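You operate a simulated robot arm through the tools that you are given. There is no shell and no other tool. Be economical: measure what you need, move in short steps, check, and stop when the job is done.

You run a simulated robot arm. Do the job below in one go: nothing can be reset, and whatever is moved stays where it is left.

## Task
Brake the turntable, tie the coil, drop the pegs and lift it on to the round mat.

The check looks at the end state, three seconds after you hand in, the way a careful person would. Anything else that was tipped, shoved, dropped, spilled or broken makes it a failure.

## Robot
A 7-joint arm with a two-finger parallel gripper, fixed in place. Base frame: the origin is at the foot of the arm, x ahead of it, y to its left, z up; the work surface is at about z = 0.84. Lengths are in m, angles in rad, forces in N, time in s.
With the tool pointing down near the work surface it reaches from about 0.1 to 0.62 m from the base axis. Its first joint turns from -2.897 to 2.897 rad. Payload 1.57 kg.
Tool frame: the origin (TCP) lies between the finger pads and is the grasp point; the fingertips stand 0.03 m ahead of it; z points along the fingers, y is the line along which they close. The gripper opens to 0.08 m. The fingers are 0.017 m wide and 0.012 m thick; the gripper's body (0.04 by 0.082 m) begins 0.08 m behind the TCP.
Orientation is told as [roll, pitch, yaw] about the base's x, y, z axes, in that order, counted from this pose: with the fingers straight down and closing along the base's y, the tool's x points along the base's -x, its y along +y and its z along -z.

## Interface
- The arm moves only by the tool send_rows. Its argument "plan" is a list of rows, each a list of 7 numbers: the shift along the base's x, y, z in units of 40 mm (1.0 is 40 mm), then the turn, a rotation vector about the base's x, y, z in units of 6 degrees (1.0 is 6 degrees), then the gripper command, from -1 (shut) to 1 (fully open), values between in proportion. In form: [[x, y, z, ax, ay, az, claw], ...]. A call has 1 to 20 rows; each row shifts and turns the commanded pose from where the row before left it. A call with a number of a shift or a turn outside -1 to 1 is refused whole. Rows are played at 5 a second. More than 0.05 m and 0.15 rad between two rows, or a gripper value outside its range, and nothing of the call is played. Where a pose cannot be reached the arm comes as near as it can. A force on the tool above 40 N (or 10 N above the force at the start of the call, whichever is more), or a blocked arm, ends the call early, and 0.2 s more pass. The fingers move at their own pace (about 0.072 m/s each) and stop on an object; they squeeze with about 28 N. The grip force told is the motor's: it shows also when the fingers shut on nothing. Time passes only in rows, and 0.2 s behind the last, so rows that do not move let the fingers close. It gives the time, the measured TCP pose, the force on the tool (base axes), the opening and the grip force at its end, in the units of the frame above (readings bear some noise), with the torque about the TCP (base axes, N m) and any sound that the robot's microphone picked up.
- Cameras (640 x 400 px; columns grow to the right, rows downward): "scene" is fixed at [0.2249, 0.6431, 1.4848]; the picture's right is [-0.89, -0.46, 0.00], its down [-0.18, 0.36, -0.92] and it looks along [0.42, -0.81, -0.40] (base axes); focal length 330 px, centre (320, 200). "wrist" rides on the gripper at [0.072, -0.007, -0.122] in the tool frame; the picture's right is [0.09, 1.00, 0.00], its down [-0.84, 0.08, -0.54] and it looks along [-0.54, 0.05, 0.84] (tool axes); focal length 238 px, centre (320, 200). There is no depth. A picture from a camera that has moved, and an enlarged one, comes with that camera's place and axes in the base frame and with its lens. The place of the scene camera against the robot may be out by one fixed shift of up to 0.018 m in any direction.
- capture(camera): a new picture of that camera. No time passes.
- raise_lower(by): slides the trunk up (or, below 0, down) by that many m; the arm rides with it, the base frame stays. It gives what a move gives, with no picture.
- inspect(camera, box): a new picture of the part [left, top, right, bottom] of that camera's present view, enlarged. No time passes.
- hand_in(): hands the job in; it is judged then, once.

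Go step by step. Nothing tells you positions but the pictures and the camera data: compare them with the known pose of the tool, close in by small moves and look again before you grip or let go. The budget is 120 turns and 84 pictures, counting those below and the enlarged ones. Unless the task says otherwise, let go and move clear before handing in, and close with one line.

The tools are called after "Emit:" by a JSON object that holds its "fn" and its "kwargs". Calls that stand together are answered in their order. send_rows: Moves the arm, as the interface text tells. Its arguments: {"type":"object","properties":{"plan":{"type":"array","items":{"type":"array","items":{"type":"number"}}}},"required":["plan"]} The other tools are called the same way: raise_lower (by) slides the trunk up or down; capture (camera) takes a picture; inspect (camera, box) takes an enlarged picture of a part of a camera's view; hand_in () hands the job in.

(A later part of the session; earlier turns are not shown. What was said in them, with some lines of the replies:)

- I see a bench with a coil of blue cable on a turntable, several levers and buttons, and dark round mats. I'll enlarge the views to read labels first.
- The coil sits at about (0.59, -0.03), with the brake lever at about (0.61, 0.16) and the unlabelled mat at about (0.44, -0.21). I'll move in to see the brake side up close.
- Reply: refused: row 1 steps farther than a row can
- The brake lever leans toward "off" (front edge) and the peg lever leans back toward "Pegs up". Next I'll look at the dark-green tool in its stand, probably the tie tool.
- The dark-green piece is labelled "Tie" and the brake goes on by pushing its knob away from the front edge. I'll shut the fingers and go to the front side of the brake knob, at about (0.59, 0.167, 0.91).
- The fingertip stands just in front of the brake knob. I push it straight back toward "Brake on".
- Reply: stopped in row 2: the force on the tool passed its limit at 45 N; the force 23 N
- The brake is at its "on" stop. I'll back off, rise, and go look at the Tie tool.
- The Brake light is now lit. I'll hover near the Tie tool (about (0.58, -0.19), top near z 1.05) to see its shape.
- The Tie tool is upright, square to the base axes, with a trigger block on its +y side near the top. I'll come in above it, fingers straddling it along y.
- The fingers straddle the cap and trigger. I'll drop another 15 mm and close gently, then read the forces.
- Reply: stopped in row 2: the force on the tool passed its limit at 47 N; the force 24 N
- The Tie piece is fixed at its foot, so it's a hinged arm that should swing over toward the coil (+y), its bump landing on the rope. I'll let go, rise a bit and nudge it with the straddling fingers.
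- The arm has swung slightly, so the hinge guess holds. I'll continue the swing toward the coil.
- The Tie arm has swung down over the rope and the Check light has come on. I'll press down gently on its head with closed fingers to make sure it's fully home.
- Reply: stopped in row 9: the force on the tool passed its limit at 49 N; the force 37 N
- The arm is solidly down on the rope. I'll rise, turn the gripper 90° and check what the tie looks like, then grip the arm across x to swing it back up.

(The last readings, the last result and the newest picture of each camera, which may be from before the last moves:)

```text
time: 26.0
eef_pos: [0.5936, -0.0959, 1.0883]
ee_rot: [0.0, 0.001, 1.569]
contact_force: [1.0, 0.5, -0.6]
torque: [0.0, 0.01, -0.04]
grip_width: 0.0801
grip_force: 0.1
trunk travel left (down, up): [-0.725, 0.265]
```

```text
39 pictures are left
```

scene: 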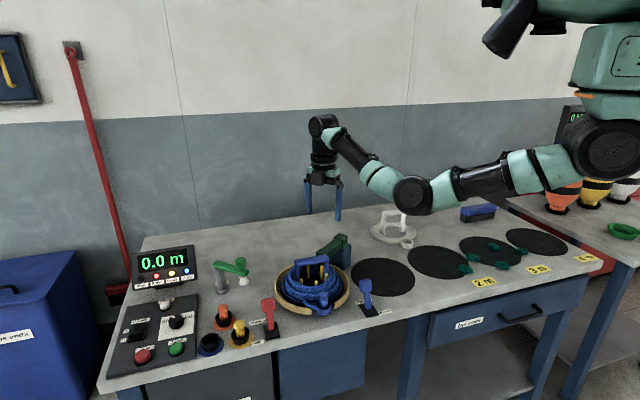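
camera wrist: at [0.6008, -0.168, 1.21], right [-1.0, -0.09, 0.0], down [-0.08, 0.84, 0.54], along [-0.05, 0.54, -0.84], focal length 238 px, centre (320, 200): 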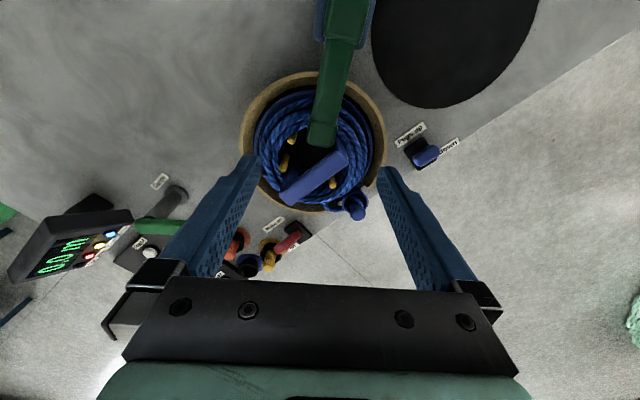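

Emit:
{"fn": "send_rows", "kwargs": {"plan": [[-0.2, -0.7, -0.4, 0, 0, -0.9, 1], [0, 0, -0.8, 0, 0, 0, 1], [0, 0, -0.8, 0, 0, 0, 1], [0, 0, -0.8, 0, 0, 0, 1], [0, 0, -0.6, 0, 0, 0, 1], [0, 0, -0.23, 0, 0, 0, 1], [0, 0, 0, 0, 0, 0, 1]]}}

Emit:
{"fn": "capture", "kwargs": {"camera": "wrist"}}

Emit:
{"fn": "inspect", "kwargs": {"camera": "scene", "box": [265, 215, 365, 320]}}

```text
time: 27.6
eef_pos: [0.5855, -0.1248, 0.9422]
ee_rot: [-0.001, 0.0, 1.474]
contact_force: [-0.1, 0.0, -0.8]
torque: [0.01, 0.02, -0.02]
grip_width: 0.0797
grip_force: 0.0
trunk travel left (down, up): [-0.725, 0.265]
```

```text
38 pictures are left
camera wrist: at [0.5859, -0.1965, 1.0645], right [-1.0, 0.01, 0.0], down [0.0, 0.84, 0.54], along [0.0, 0.54, -0.84], focal length 238 px, centre (320, 200)
```

wrist: 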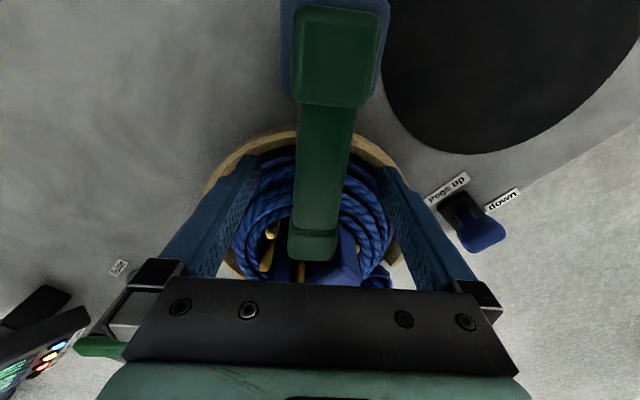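

```text
3.81 times, centred on (315, 268) of scene
camera zoom: at [0.2249, 0.6431, 1.4848], right [-0.89, -0.46, 0.0], down [-0.18, 0.36, -0.92], along [0.42, -0.81, -0.4], focal length 1257 px, centre (339, -57)
```

zoom: 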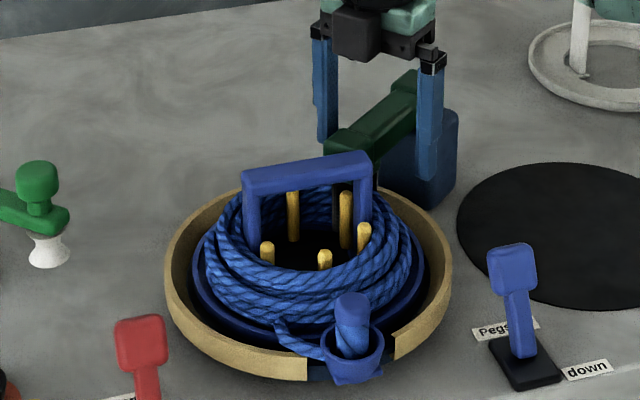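

The fingers straddle the shaft well. I close and swing it up along an arc about its hinge.

Emit:
{"fn": "send_rows", "kwargs": {"plan": [[0, 0, 0, 0, 0, 0, -1], [0, 0, 0, 0, 0, 0, -1], [0, 0, 0, 0, 0, 0, -1], [0, -0.06, 0.45, 0, 0, 0, -1], [0, -0.175, 0.42, 0, 0, 0, -1], [0, -0.28, 0.36, 0, 0, 0, -1]]}}

Emit:
{"fn": "inspect", "kwargs": {"camera": "scene", "box": [265, 215, 365, 320]}}

```text
time: 29.0
eef_pos: [0.5859, -0.1421, 0.9908]
ee_rot: [0.008, -0.003, 1.474]
contact_force: [-2.4, 16.1, -12.3]
torque: [1.39, 0.17, -0.47]
grip_width: 0.0318
grip_force: 39.8
trunk travel left (down, up): [-0.725, 0.265]
```

```text
3.81 times, centred on (315, 268) of scene
camera zoom: at [0.2249, 0.6431, 1.4848], right [-0.89, -0.46, 0.0], down [-0.18, 0.36, -0.92], along [0.42, -0.81, -0.4], focal length 1257 px, centre (339, -57)
```

zoom: 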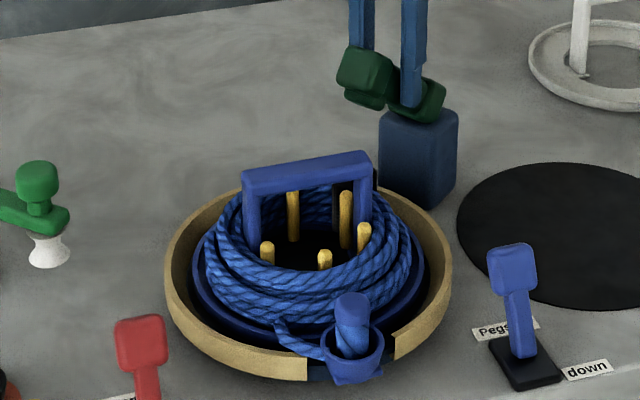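

Emit:
{"fn": "send_rows", "kwargs": {"plan": [[0, -0.24, 0.24, 0, 0, 0, -1], [0, -0.38, 0.14, 0, 0, 0, -1], [0, -0.4, 0.04, 0, 0, 0, -1], [0, 0, 0, 0, 0, 0, -1]]}}

Emit:
{"fn": "inspect", "kwargs": {"camera": "scene", "box": [265, 215, 365, 320]}}

```text
time: 30.0
eef_pos: [0.5809, -0.182, 1.0118]
ee_rot: [0.008, -0.007, 1.476]
contact_force: [-23.9, 22.4, 8.7]
torque: [1.58, 0.55, 0.19]
grip_width: 0.0315
grip_force: 40.2
trunk travel left (down, up): [-0.725, 0.265]
```

```text
3.81 times, centred on (315, 268) of scene
camera zoom: at [0.2249, 0.6431, 1.4848], right [-0.89, -0.46, 0.0], down [-0.18, 0.36, -0.92], along [0.42, -0.81, -0.4], focal length 1257 px, centre (339, -57)
```

zoom: 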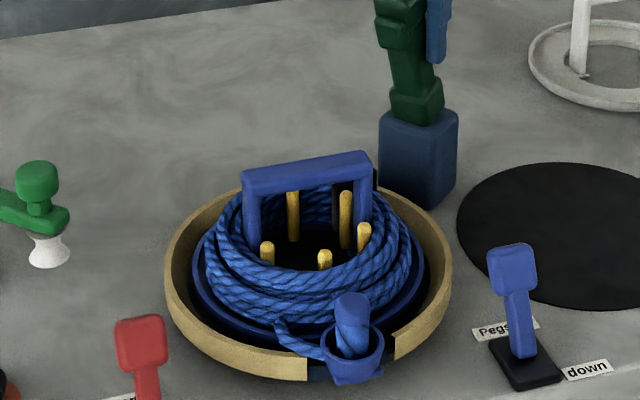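

Emit:
{"fn": "send_rows", "kwargs": {"plan": [[-0.1, -0.2, 0, 0, 0, 0, -1], [-0.1, -0.2, 0, 0, 0, 0, -1], [0, 0, 0, 0, 0, 0, -1]]}}

Emit:
{"fn": "inspect", "kwargs": {"camera": "scene", "box": [285, 175, 385, 300]}}

```text
time: 30.8
eef_pos: [0.5784, -0.2017, 1.0117]
ee_rot: [-0.006, 0.005, 1.472]
contact_force: [2.4, 6.5, 13.6]
torque: [1.08, 1.67, -0.1]
grip_width: 0.0308
grip_force: 39.8
trunk travel left (down, up): [-0.725, 0.265]
```

```text
3.20 times, centred on (335, 238) of scene
camera zoom: at [0.2249, 0.6431, 1.4848], right [-0.89, -0.46, 0.0], down [-0.18, 0.36, -0.92], along [0.42, -0.81, -0.4], focal length 1056 px, centre (272, 80)
```

zoom: 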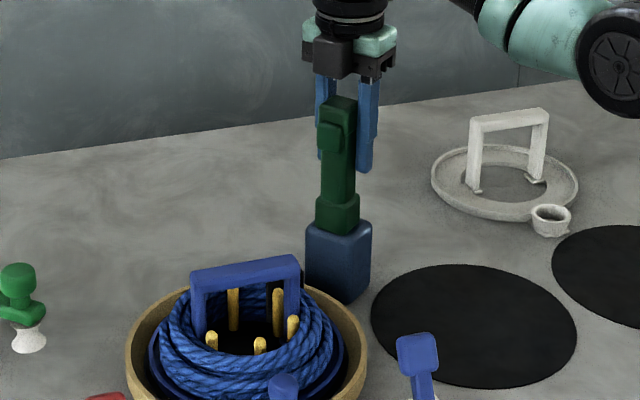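

Emit:
{"fn": "send_rows", "kwargs": {"plan": [[0, 0, 0, 0, 0, 0, 0], [0, 0, 0, 0, 0, 0, 1], [0, 0, 0, 0, 0, 0, 1], [0, 0, 0.8, 0, 0, 0, 1], [0, 0, 1, 0, 0, 0, 1], [0, 0, 1, 0, 0, 0, 1], [0, 0, 0, 0, 0, 0, 1]]}}

Emit:
{"fn": "inspect", "kwargs": {"camera": "wrist", "box": [220, 90, 460, 290]}}

Emit:
{"fn": "inspect", "kwargs": {"camera": "scene", "box": [265, 215, 365, 320]}}

```text
time: 32.4
eef_pos: [0.5792, -0.2021, 1.1216]
ee_rot: [0.002, 0.0, 1.474]
contact_force: [0.3, 0.3, -0.1]
torque: [-0.01, 0.01, -0.01]
grip_width: 0.0799
grip_force: 0.0
trunk travel left (down, up): [-0.725, 0.265]
```

```text
2.00 times, centred on (340, 190) of wrist
camera zoom: at [0.5784, -0.2726, 1.2428], right [-1.0, 0.01, 0.0], down [0.01, 0.84, 0.54], along [0.0, 0.54, -0.84], focal length 477 px, centre (280, 220)
```

zoom: 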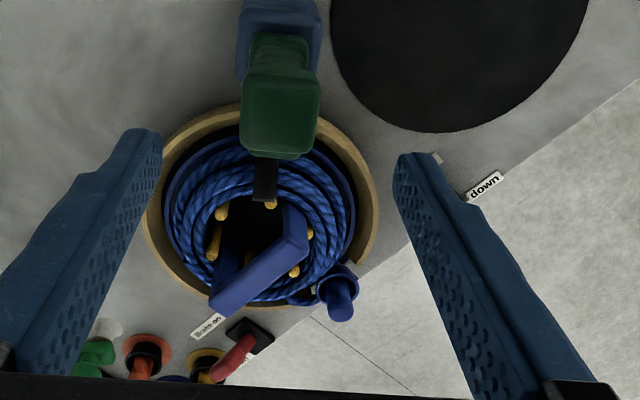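

```text
3.81 times, centred on (315, 268) of scene
camera zoom: at [0.2249, 0.6431, 1.4848], right [-0.89, -0.46, 0.0], down [-0.18, 0.36, -0.92], along [0.42, -0.81, -0.4], focal length 1257 px, centre (339, -57)
```

zoom: 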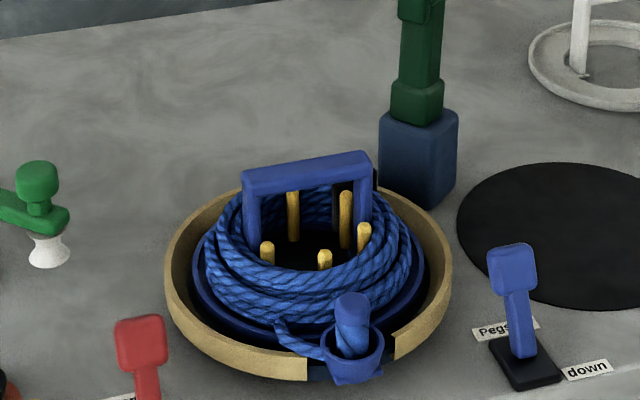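

A dark band now wraps the rope, so the coil is tied, and the Tie arm is upright again. Next is the peg lever: knob at about (0.442, -0.060, 0.91), to be pulled toward the front edge ("down").

Emit:
{"fn": "send_rows", "kwargs": {"plan": [[-0.39, 0.4, 0, 0, 0, -0.92, -1], [-0.39, 0.4, 0, 0, 0, -0.92, -1], [-0.39, 0.4, 0, 0, 0, -0.92, -1], [-0.39, 0.4, 0, 0, 0, -0.92, -1], [-0.39, 0.4, 0, 0, 0, -0.92, -1], [-0.39, 0.4, 0, 0, 0, -0.92, -1], [-0.29, 0.4, 0, 0, 0, -0.92, -1], [0, 0, -0.9, 0, 0, 0, -1], [0, 0, -0.9, 0, 0, 0, -1], [0, 0, -0.9, 0, 0, 0, -1], [0, 0, 0, 0, 0, 0, -1]]}}

Emit:
{"fn": "capture", "kwargs": {"camera": "wrist"}}

Emit:
{"fn": "inspect", "kwargs": {"camera": "scene", "box": [310, 230, 420, 330]}}

```text
time: 34.8
eef_pos: [0.4719, -0.0893, 1.0127]
ee_rot: [0.0, 0.001, 0.799]
contact_force: [-0.3, -0.6, 0.3]
torque: [-0.04, -0.01, -0.01]
grip_width: 0.0002
grip_force: 20.8
trunk travel left (down, up): [-0.725, 0.265]
```

```text
31 pictures are left
camera wrist: at [0.4268, -0.1456, 1.1343], right [-0.78, 0.63, 0.0], down [0.53, 0.65, 0.54], along [0.34, 0.42, -0.84], focal length 238 px, centre (320, 200)
```

wrist: 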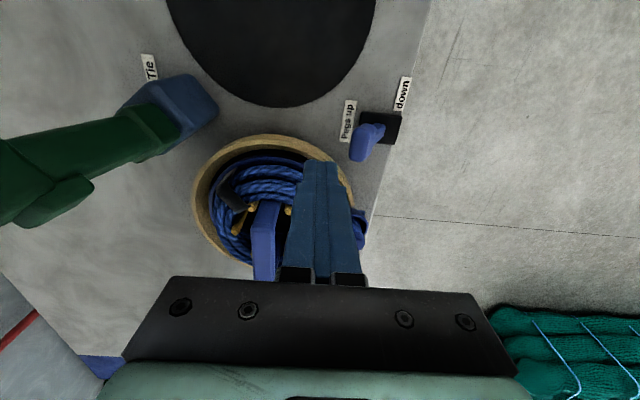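

```text
4.00 times, centred on (365, 280) of scene
camera zoom: at [0.2249, 0.6431, 1.4848], right [-0.89, -0.46, 0.0], down [-0.18, 0.36, -0.92], along [0.42, -0.81, -0.4], focal length 1320 px, centre (140, -120)
```

zoom: 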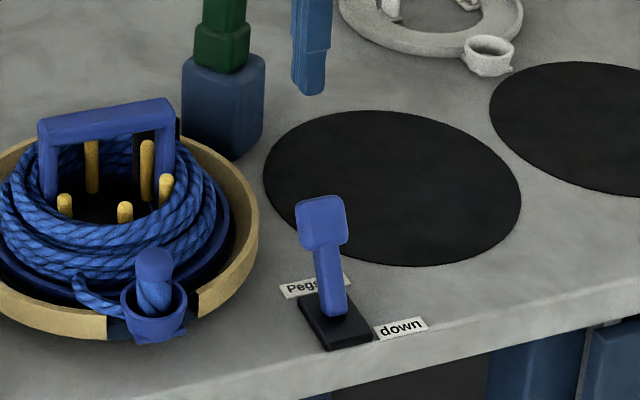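

Emit:
{"fn": "send_rows", "kwargs": {"plan": [[0, 0, -0.9, 0, 0, 0, -1], [0, 0, -0.9, 0, 0, 0, -1], [0, 0, -0.63, 0, 0, 0, -1], [0, 0, 0, 0, 0, 0, -1], [-0.36, 0.34, 0, 0, 0, 0, -1], [-0.36, 0.34, 0, 0, 0, 0, -1], [-0.36, 0.34, 0, 0, 0, 0, -1], [-0.3, 0.28, 0, 0, 0, 0, -1], [0, 0, 0, 0, 0, 0, -1]]}}

Emit:
{"fn": "inspect", "kwargs": {"camera": "scene", "box": [265, 225, 405, 330]}}

```text
time: 36.8
eef_pos: [0.4193, -0.0406, 0.914]
ee_rot: [-0.002, 0.004, 0.795]
contact_force: [13.6, -15.1, -6.3]
torque: [-0.56, -0.43, -0.06]
grip_width: 0.0
grip_force: 21.1
trunk travel left (down, up): [-0.725, 0.265]
```

```text
3.81 times, centred on (335, 278) of scene
camera zoom: at [0.2249, 0.6431, 1.4848], right [-0.89, -0.46, 0.0], down [-0.18, 0.36, -0.92], along [0.42, -0.81, -0.4], focal length 1257 px, centre (263, -95)
```

zoom: 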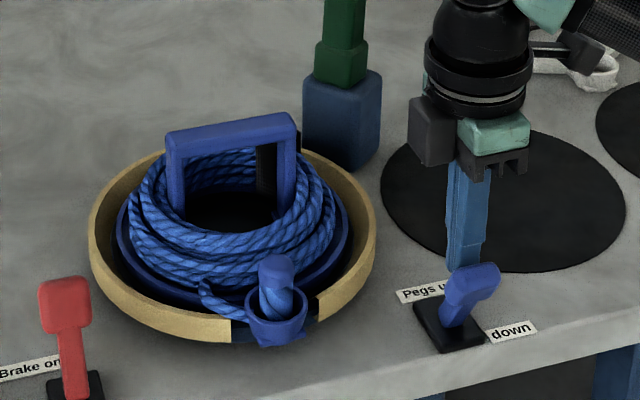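

The pegs are down. I'll back off, rise, and go above the carrier handle with the gripper turned to close across it.

Emit:
{"fn": "send_rows", "kwargs": {"plan": [[0.36, -0.34, 0.05, 0, 0, 0, -1], [0.1, -0.1, 0.8, 0, 0, 0, -1], [0, 0, 1, 0, 0, 0, -1], [0, 0, 1, 0, 0, 0, -1], [0, 0, 1, 0, 0, 0, 1], [0, 0, 1, 0, 0, 0, 1], [0.9, 0.1, 0, 0, 0, 0, 1], [0.9, 0.1, 0, 0, 0, 0, 1], [0.9, 0.1, 0, 0, 0, 0, 1], [0.3, 0, 0, 0, 0, 0, 1], [0, 0, 0, 0, 0, 0, 1]]}}

Emit:
{"fn": "capture", "kwargs": {"camera": "wrist"}}

```text
time: 39.2
eef_pos: [0.5568, -0.0442, 1.1095]
ee_rot: [-0.001, 0.0, 0.799]
contact_force: [-0.6, 0.0, 0.7]
torque: [0.01, 0.05, -0.02]
grip_width: 0.0802
grip_force: 0.1
trunk travel left (down, up): [-0.725, 0.265]
```

```text
28 pictures are left
camera wrist: at [0.5114, -0.0989, 1.231], right [-0.78, 0.63, 0.0], down [0.53, 0.65, 0.54], along [0.34, 0.42, -0.84], focal length 238 px, centre (320, 200)
```

wrist: 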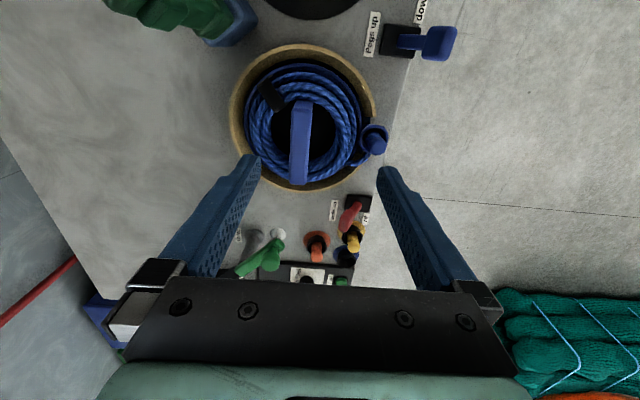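

The pegs have retracted and the black tie band shows clearly. The handle bar is at about (0.594, -0.036, 0.945), aligned with my gripper; I'll descend onto it with the fingers partly open.

Emit:
{"fn": "send_rows", "kwargs": {"plan": [[0.9, 0.2, 0, 0, 0, 0.15, 0.4], [0.04, 0, -0.9, 0, 0, 0, 0.4], [0, 0, -0.9, 0, 0, 0, 0.4], [0, 0, -0.9, 0, 0, 0, 0.4], [0, 0, 0, 0, 0, 0, 0.4]]}}

Emit:
{"fn": "capture", "kwargs": {"camera": "wrist"}}

Emit:
{"fn": "inspect", "kwargs": {"camera": "scene", "box": [265, 225, 365, 320]}}

```text
time: 40.4
eef_pos: [0.5947, -0.0345, 0.9999]
ee_rot: [0.0, -0.001, 0.815]
contact_force: [-0.1, 1.1, 0.4]
torque: [-0.03, 0.0, 0.02]
grip_width: 0.0559
grip_force: 0.0
trunk travel left (down, up): [-0.725, 0.265]
```

```text
27 pictures are left
camera wrist: at [0.5501, -0.0925, 1.1228], right [-0.79, 0.62, 0.0], down [0.52, 0.66, 0.54], along [0.33, 0.43, -0.84], focal length 238 px, centre (320, 200)
```

wrist: 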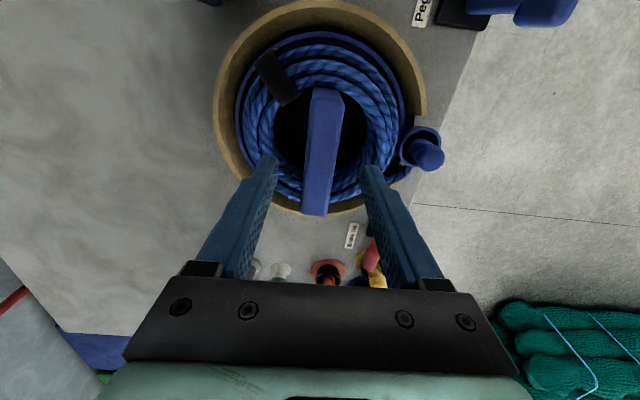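

```text
4.21 times, centred on (315, 272) of scene
camera zoom: at [0.2249, 0.6431, 1.4848], right [-0.89, -0.46, 0.0], down [-0.18, 0.36, -0.92], along [0.42, -0.81, -0.4], focal length 1390 px, centre (341, -105)
```

zoom: 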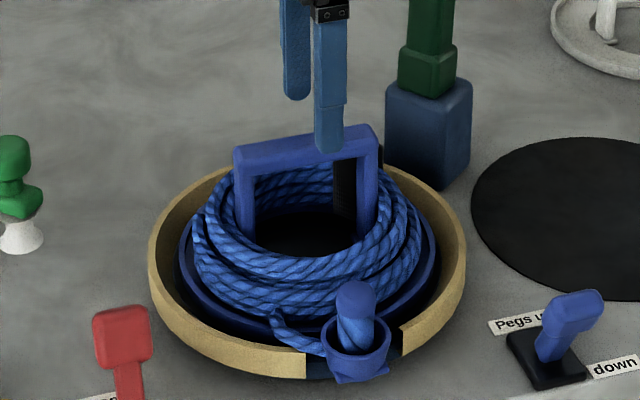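

Emit:
{"fn": "send_rows", "kwargs": {"plan": [[0, 0, -0.6, 0, 0, 0, 0.3], [0, 0, -0.5, 0, 0, 0, 0.2], [0, 0, -0.35, 0, 0, 0, 0.1], [0, 0, 0, 0, 0, 0, 0.1]]}}

Emit:
{"fn": "inspect", "kwargs": {"camera": "scene", "box": [265, 225, 365, 320]}}

Emit:
{"fn": "inspect", "kwargs": {"camera": "wrist", "box": [200, 40, 460, 280]}}

```text
time: 41.4
eef_pos: [0.5933, -0.035, 0.9435]
ee_rot: [0.0, -0.001, 0.815]
contact_force: [-0.7, 0.6, 0.3]
torque: [0.03, 0.03, -0.01]
grip_width: 0.0439
grip_force: 0.1
trunk travel left (down, up): [-0.725, 0.265]
```

```text
4.21 times, centred on (315, 272) of scene
camera zoom: at [0.2249, 0.6431, 1.4848], right [-0.89, -0.46, 0.0], down [-0.18, 0.36, -0.92], along [0.42, -0.81, -0.4], focal length 1390 px, centre (341, -105)
```

zoom: 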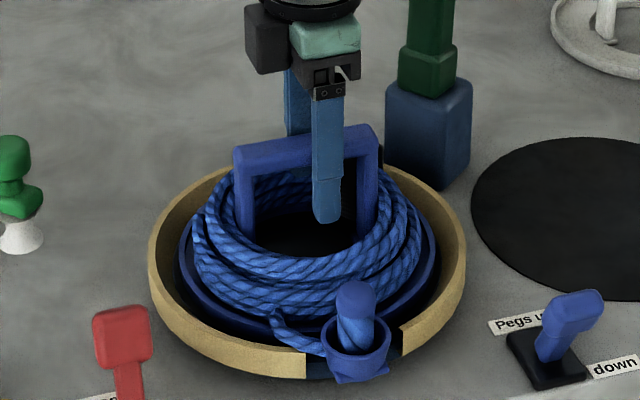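

```text
1.67 times, centred on (330, 160) of wrist
camera zoom: at [0.5498, -0.092, 1.0651], right [-0.79, 0.62, 0.0], down [0.52, 0.66, 0.54], along [0.33, 0.43, -0.84], focal length 397 px, centre (303, 267)
```

zoom: 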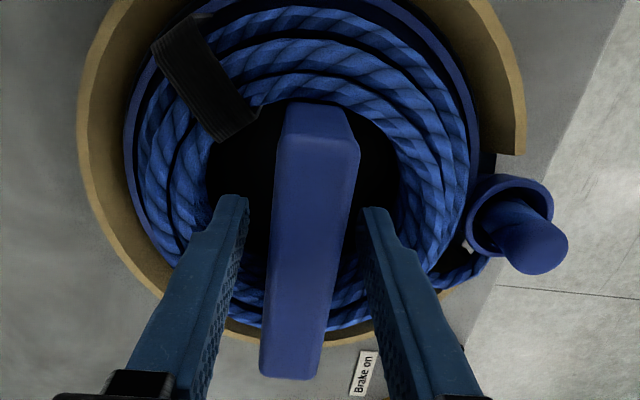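

The fingers straddle the handle bar. I close and lift slowly.

Emit:
{"fn": "send_rows", "kwargs": {"plan": [[0, 0, 0, 0, 0, 0, -1], [0, 0, 0, 0, 0, 0, -1], [0, 0, 0, 0, 0, 0, -1], [0, 0, 0.2, 0, 0, 0, -1], [0, 0, 0.3, 0, 0, 0, -1], [0, 0, 0, 0, 0, 0, -1]]}}

Emit:
{"fn": "inspect", "kwargs": {"camera": "scene", "box": [265, 225, 365, 320]}}

```text
time: 42.8
eef_pos: [0.5933, -0.0349, 0.962]
ee_rot: [0.001, 0.0, 0.815]
contact_force: [0.2, -0.2, -3.9]
torque: [-0.09, -0.06, -0.04]
grip_width: 0.0233
grip_force: 28.3
trunk travel left (down, up): [-0.725, 0.265]
```

```text
4.21 times, centred on (315, 272) of scene
camera zoom: at [0.2249, 0.6431, 1.4848], right [-0.89, -0.46, 0.0], down [-0.18, 0.36, -0.92], along [0.42, -0.81, -0.4], focal length 1390 px, centre (341, -105)
```

zoom: 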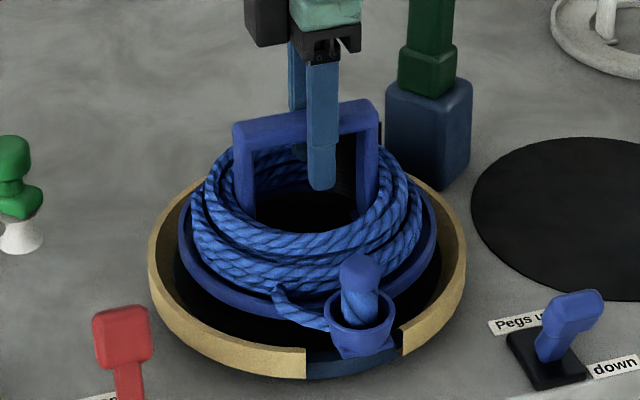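

The carrier with coil and rope end lifts cleanly. I'll raise it and move it first along -x, clear of the Tie post.

Emit:
{"fn": "send_rows", "kwargs": {"plan": [[0, 0, 0.6, 0, 0, 0, -1], [0, 0, 0.7, 0, 0, 0, -1], [0, 0, 0.7, 0, 0, 0, -1], [0, 0, 0.7, 0, 0, 0, -1], [-0.6, 0, 0.1, 0, 0, 0, -1], [-0.8, 0, 0, 0, 0, 0, -1], [-0.8, 0, 0, 0, 0, 0, -1], [-0.6, -0.3, 0, 0, 0, 0, -1], [-0.4, -0.6, 0, 0, 0, 0, -1], [0, 0, 0, 0, 0, 0, -1]]}}

Emit:
{"fn": "capture", "kwargs": {"camera": "scene"}}

Emit:
{"fn": "capture", "kwargs": {"camera": "wrist"}}

```text
time: 45.0
eef_pos: [0.4658, -0.0699, 1.0744]
ee_rot: [0.0, -0.002, 0.815]
contact_force: [0.4, 0.9, -3.8]
torque: [-0.07, -0.05, -0.01]
grip_width: 0.0235
grip_force: 28.5
trunk travel left (down, up): [-0.725, 0.265]
```

```text
22 pictures are left
```

scene: 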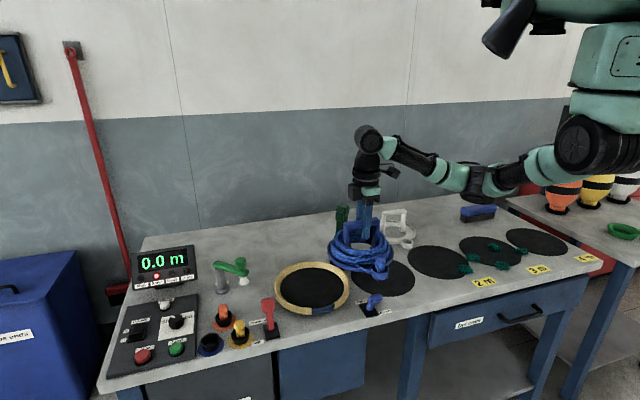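

```text
21 pictures are left
camera wrist: at [0.4216, -0.1275, 1.1966], right [-0.79, 0.62, 0.0], down [0.52, 0.66, 0.54], along [0.33, 0.43, -0.84], focal length 238 px, centre (320, 200)
```

wrist: 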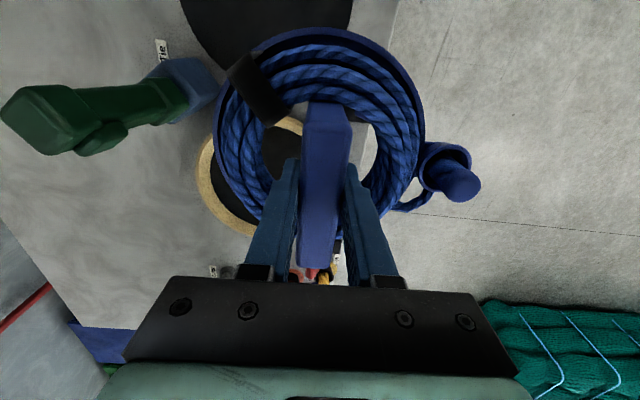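

Emit:
{"fn": "inspect", "kwargs": {"camera": "scene", "box": [350, 215, 610, 330]}}

```text
2.46 times, centred on (480, 272) of scene
camera zoom: at [0.2249, 0.6431, 1.4848], right [-0.89, -0.46, 0.0], down [-0.18, 0.36, -0.92], along [0.42, -0.81, -0.4], focal length 812 px, centre (-74, 22)
```

zoom: 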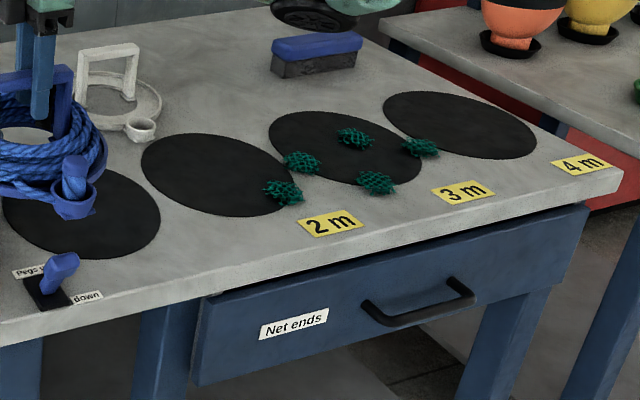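

The unlabelled mat beside the turntable is the round mat meant; the others are the 2/3/4 m bins. I'll carry on over its centre (0.433, -0.207) and start lowering.

Emit:
{"fn": "send_rows", "kwargs": {"plan": [[-0.2, -0.85, 0, 0, 0, 0, -1], [-0.2, -0.85, 0, 0, 0, 0, -1], [-0.2, -0.85, 0, 0, 0, 0, -1], [-0.22, -0.85, 0, 0, 0, 0, -1], [0, 0, -0.6, 0, 0, 0, -1], [0, 0, -0.6, 0, 0, 0, -1], [0, 0, -0.6, 0, 0, 0, -1], [0, 0, 0, 0, 0, 0, -1]]}}

Emit:
{"fn": "capture", "kwargs": {"camera": "wrist"}}

Emit:
{"fn": "inspect", "kwargs": {"camera": "scene", "box": [320, 215, 460, 325]}}

```text
time: 46.8
eef_pos: [0.4342, -0.2071, 1.0027]
ee_rot: [0.001, 0.001, 0.813]
contact_force: [1.2, 0.1, -3.8]
torque: [-0.08, -0.03, -0.03]
grip_width: 0.0234
grip_force: 28.4
trunk travel left (down, up): [-0.725, 0.265]
```

```text
19 pictures are left
camera wrist: at [0.3888, -0.2645, 1.1247], right [-0.79, 0.62, 0.0], down [0.52, 0.66, 0.54], along [0.33, 0.43, -0.84], focal length 238 px, centre (320, 200)
```

wrist: 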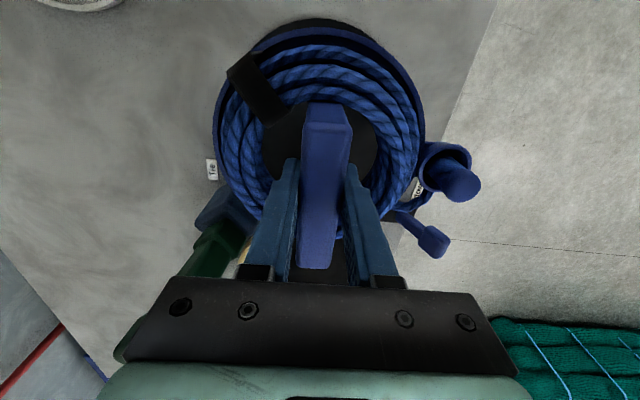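

```text
3.64 times, centred on (390, 270) of scene
camera zoom: at [0.2249, 0.6431, 1.4848], right [-0.89, -0.46, 0.0], down [-0.18, 0.36, -0.92], along [0.42, -0.81, -0.4], focal length 1200 px, centre (66, -54)
```

zoom: 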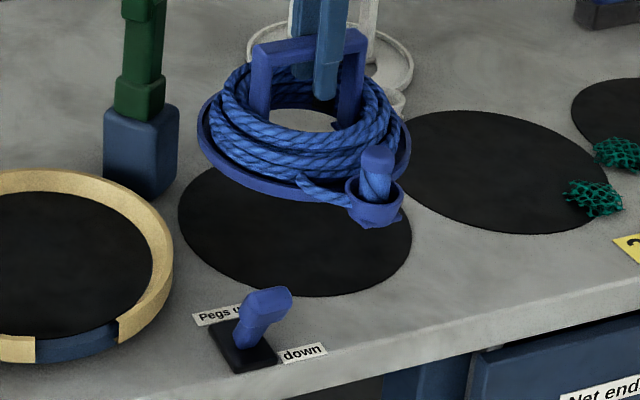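

Emit:
{"fn": "send_rows", "kwargs": {"plan": [[0, 0, -0.6, 0, 0, 0, -1], [0, 0, -0.5, 0, 0, 0, -1], [0, 0, -0.2, 0, 0, 0, -1], [0, 0, -0.15, 0, 0, 0, -1], [0, 0, 0, 0, 0, 0, -1]]}}

Emit:
{"fn": "inspect", "kwargs": {"camera": "scene", "box": [320, 215, 460, 325]}}

```text
time: 48.0
eef_pos: [0.4316, -0.2066, 0.9451]
ee_rot: [0.002, 0.0, 0.816]
contact_force: [-0.1, 0.4, -4.7]
torque: [-0.05, -0.02, -0.02]
grip_width: 0.0238
grip_force: 28.1
trunk travel left (down, up): [-0.725, 0.265]
```

```text
3.64 times, centred on (390, 270) of scene
camera zoom: at [0.2249, 0.6431, 1.4848], right [-0.89, -0.46, 0.0], down [-0.18, 0.36, -0.92], along [0.42, -0.81, -0.4], focal length 1200 px, centre (66, -54)
```

zoom: 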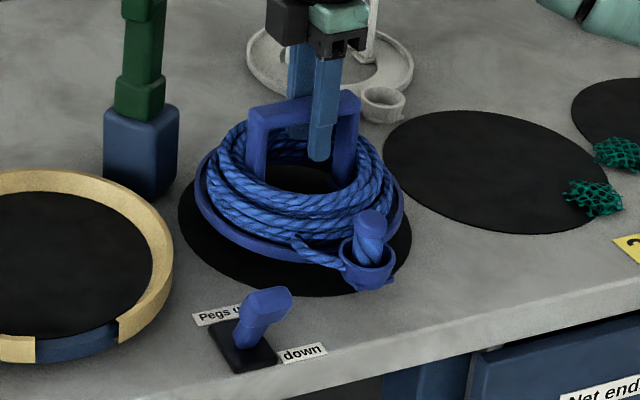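

Emit:
{"fn": "send_rows", "kwargs": {"plan": [[0, 0, -0.12, 0, 0, 0, -1], [0, 0, -0.12, 0, 0, 0, -1], [0, 0, -0.1, 0, 0, 0, -1], [0, 0, 0, 0, 0, 0, -1]]}}

Emit:
{"fn": "inspect", "kwargs": {"camera": "scene", "box": [320, 215, 460, 325]}}

```text
time: 49.0
eef_pos: [0.4321, -0.2072, 0.9311]
ee_rot: [0.002, -0.002, 0.815]
contact_force: [-0.5, 0.0, -3.9]
torque: [-0.06, -0.04, 0.0]
grip_width: 0.0236
grip_force: 27.7
trunk travel left (down, up): [-0.725, 0.265]
```

```text
3.64 times, centred on (390, 270) of scene
camera zoom: at [0.2249, 0.6431, 1.4848], right [-0.89, -0.46, 0.0], down [-0.18, 0.36, -0.92], along [0.42, -0.81, -0.4], focal length 1200 px, centre (66, -54)
```

zoom: 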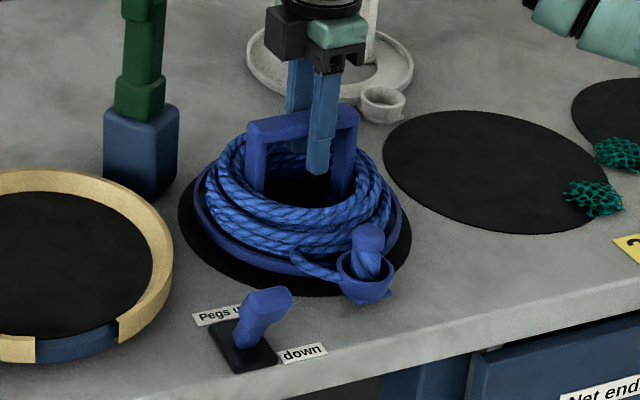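

Still hanging (force unchanged); a few more small steps down.

Emit:
{"fn": "send_rows", "kwargs": {"plan": [[0, 0, -0.1, 0, 0, 0, -1], [0, 0, -0.1, 0, 0, 0, -1], [0, 0, 0, 0, 0, 0, -1]]}}

Emit:
{"fn": "send_rows", "kwargs": {"plan": [[0, 0, -0.08, 0, 0, 0, -1], [0, 0, 0, 0, 0, 0, -1]]}}

```text
time: 49.8
eef_pos: [0.4321, -0.2071, 0.925]
ee_rot: [0.001, 0.0, 0.817]
contact_force: [0.1, 1.0, -3.7]
torque: [-0.08, -0.04, -0.03]
grip_width: 0.0238
grip_force: 27.6
trunk travel left (down, up): [-0.725, 0.265]
```

```text
time: 50.4
eef_pos: [0.4327, -0.2075, 0.9206]
ee_rot: [-0.002, 0.0, 0.814]
contact_force: [0.9, -0.4, 1.9]
torque: [0.02, 0.35, 0.0]
grip_width: 0.0239
grip_force: 28.7
trunk travel left (down, up): [-0.725, 0.265]
```

It has touched down (force went positive). One look before letting go.

Emit:
{"fn": "inspect", "kwargs": {"camera": "scene", "box": [320, 215, 460, 325]}}

```text
3.64 times, centred on (390, 270) of scene
camera zoom: at [0.2249, 0.6431, 1.4848], right [-0.89, -0.46, 0.0], down [-0.18, 0.36, -0.92], along [0.42, -0.81, -0.4], focal length 1200 px, centre (66, -54)
```

zoom: 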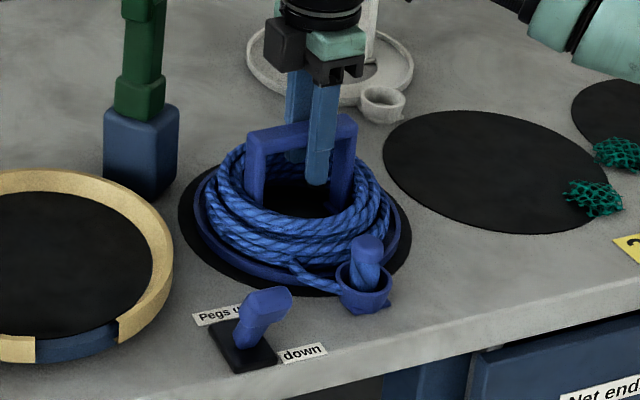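

Emit:
{"fn": "send_rows", "kwargs": {"plan": [[0, 0, 0, 0, 0, 0, 0.1], [0, 0, 0, 0, 0, 0, 0.1], [0, 0, 0, 0, 0, 0, 0.1], [0, 0, 0.5, 0, 0, 0, 0.1], [0, 0, 0.8, 0, 0, 0, 0.1], [0, 0, 1, 0, 0, 0, 0.1], [0, 0, 1, 0, 0, 0, 0.1], [0, 0, 1, 0, 0, 0, 0.1], [-0.8, 0, 0.5, 0, 0, 0, 0.1], [-0.8, 0, 0.5, 0, 0, 0, 0.1], [0, 0, 0, 0, 0, 0, 0.1]]}}

Emit:
{"fn": "capture", "kwargs": {"camera": "scene"}}

Emit:
{"fn": "capture", "kwargs": {"camera": "wrist"}}

```text
time: 52.8
eef_pos: [0.3674, -0.2067, 1.1334]
ee_rot: [0.002, 0.0, 0.815]
contact_force: [0.0, 0.0, -0.1]
torque: [0.04, 0.03, 0.0]
grip_width: 0.0441
grip_force: 0.1
trunk travel left (down, up): [-0.725, 0.265]
```

```text
14 pictures are left
```

scene: 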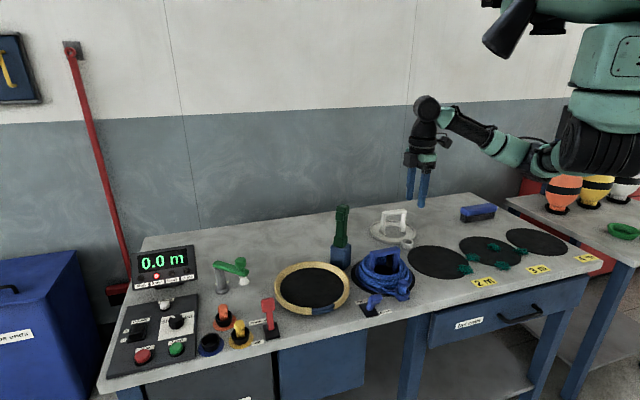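

```text
13 pictures are left
camera wrist: at [0.3241, -0.264, 1.255], right [-0.79, 0.62, 0.0], down [0.52, 0.66, 0.54], along [0.33, 0.43, -0.84], focal length 238 px, centre (320, 200)
```

wrist: 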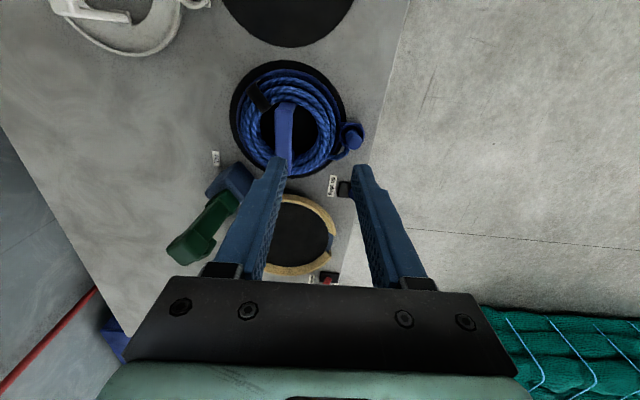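

The tied coil sits on the round mat in its carrier with the brake on, the pegs down, the Tie arm upright and the gripper clear. I'm handing in.

Emit:
{"fn": "hand_in", "kwargs": {}}

```text
The job is handed in.
```

I braked the turntable, tied the coil, dropped the pegs and set the coil on the round mat. Four mats looked alike, so I took "the round mat" to be the one beside the turntable with no 2, 3 or 4 m label.
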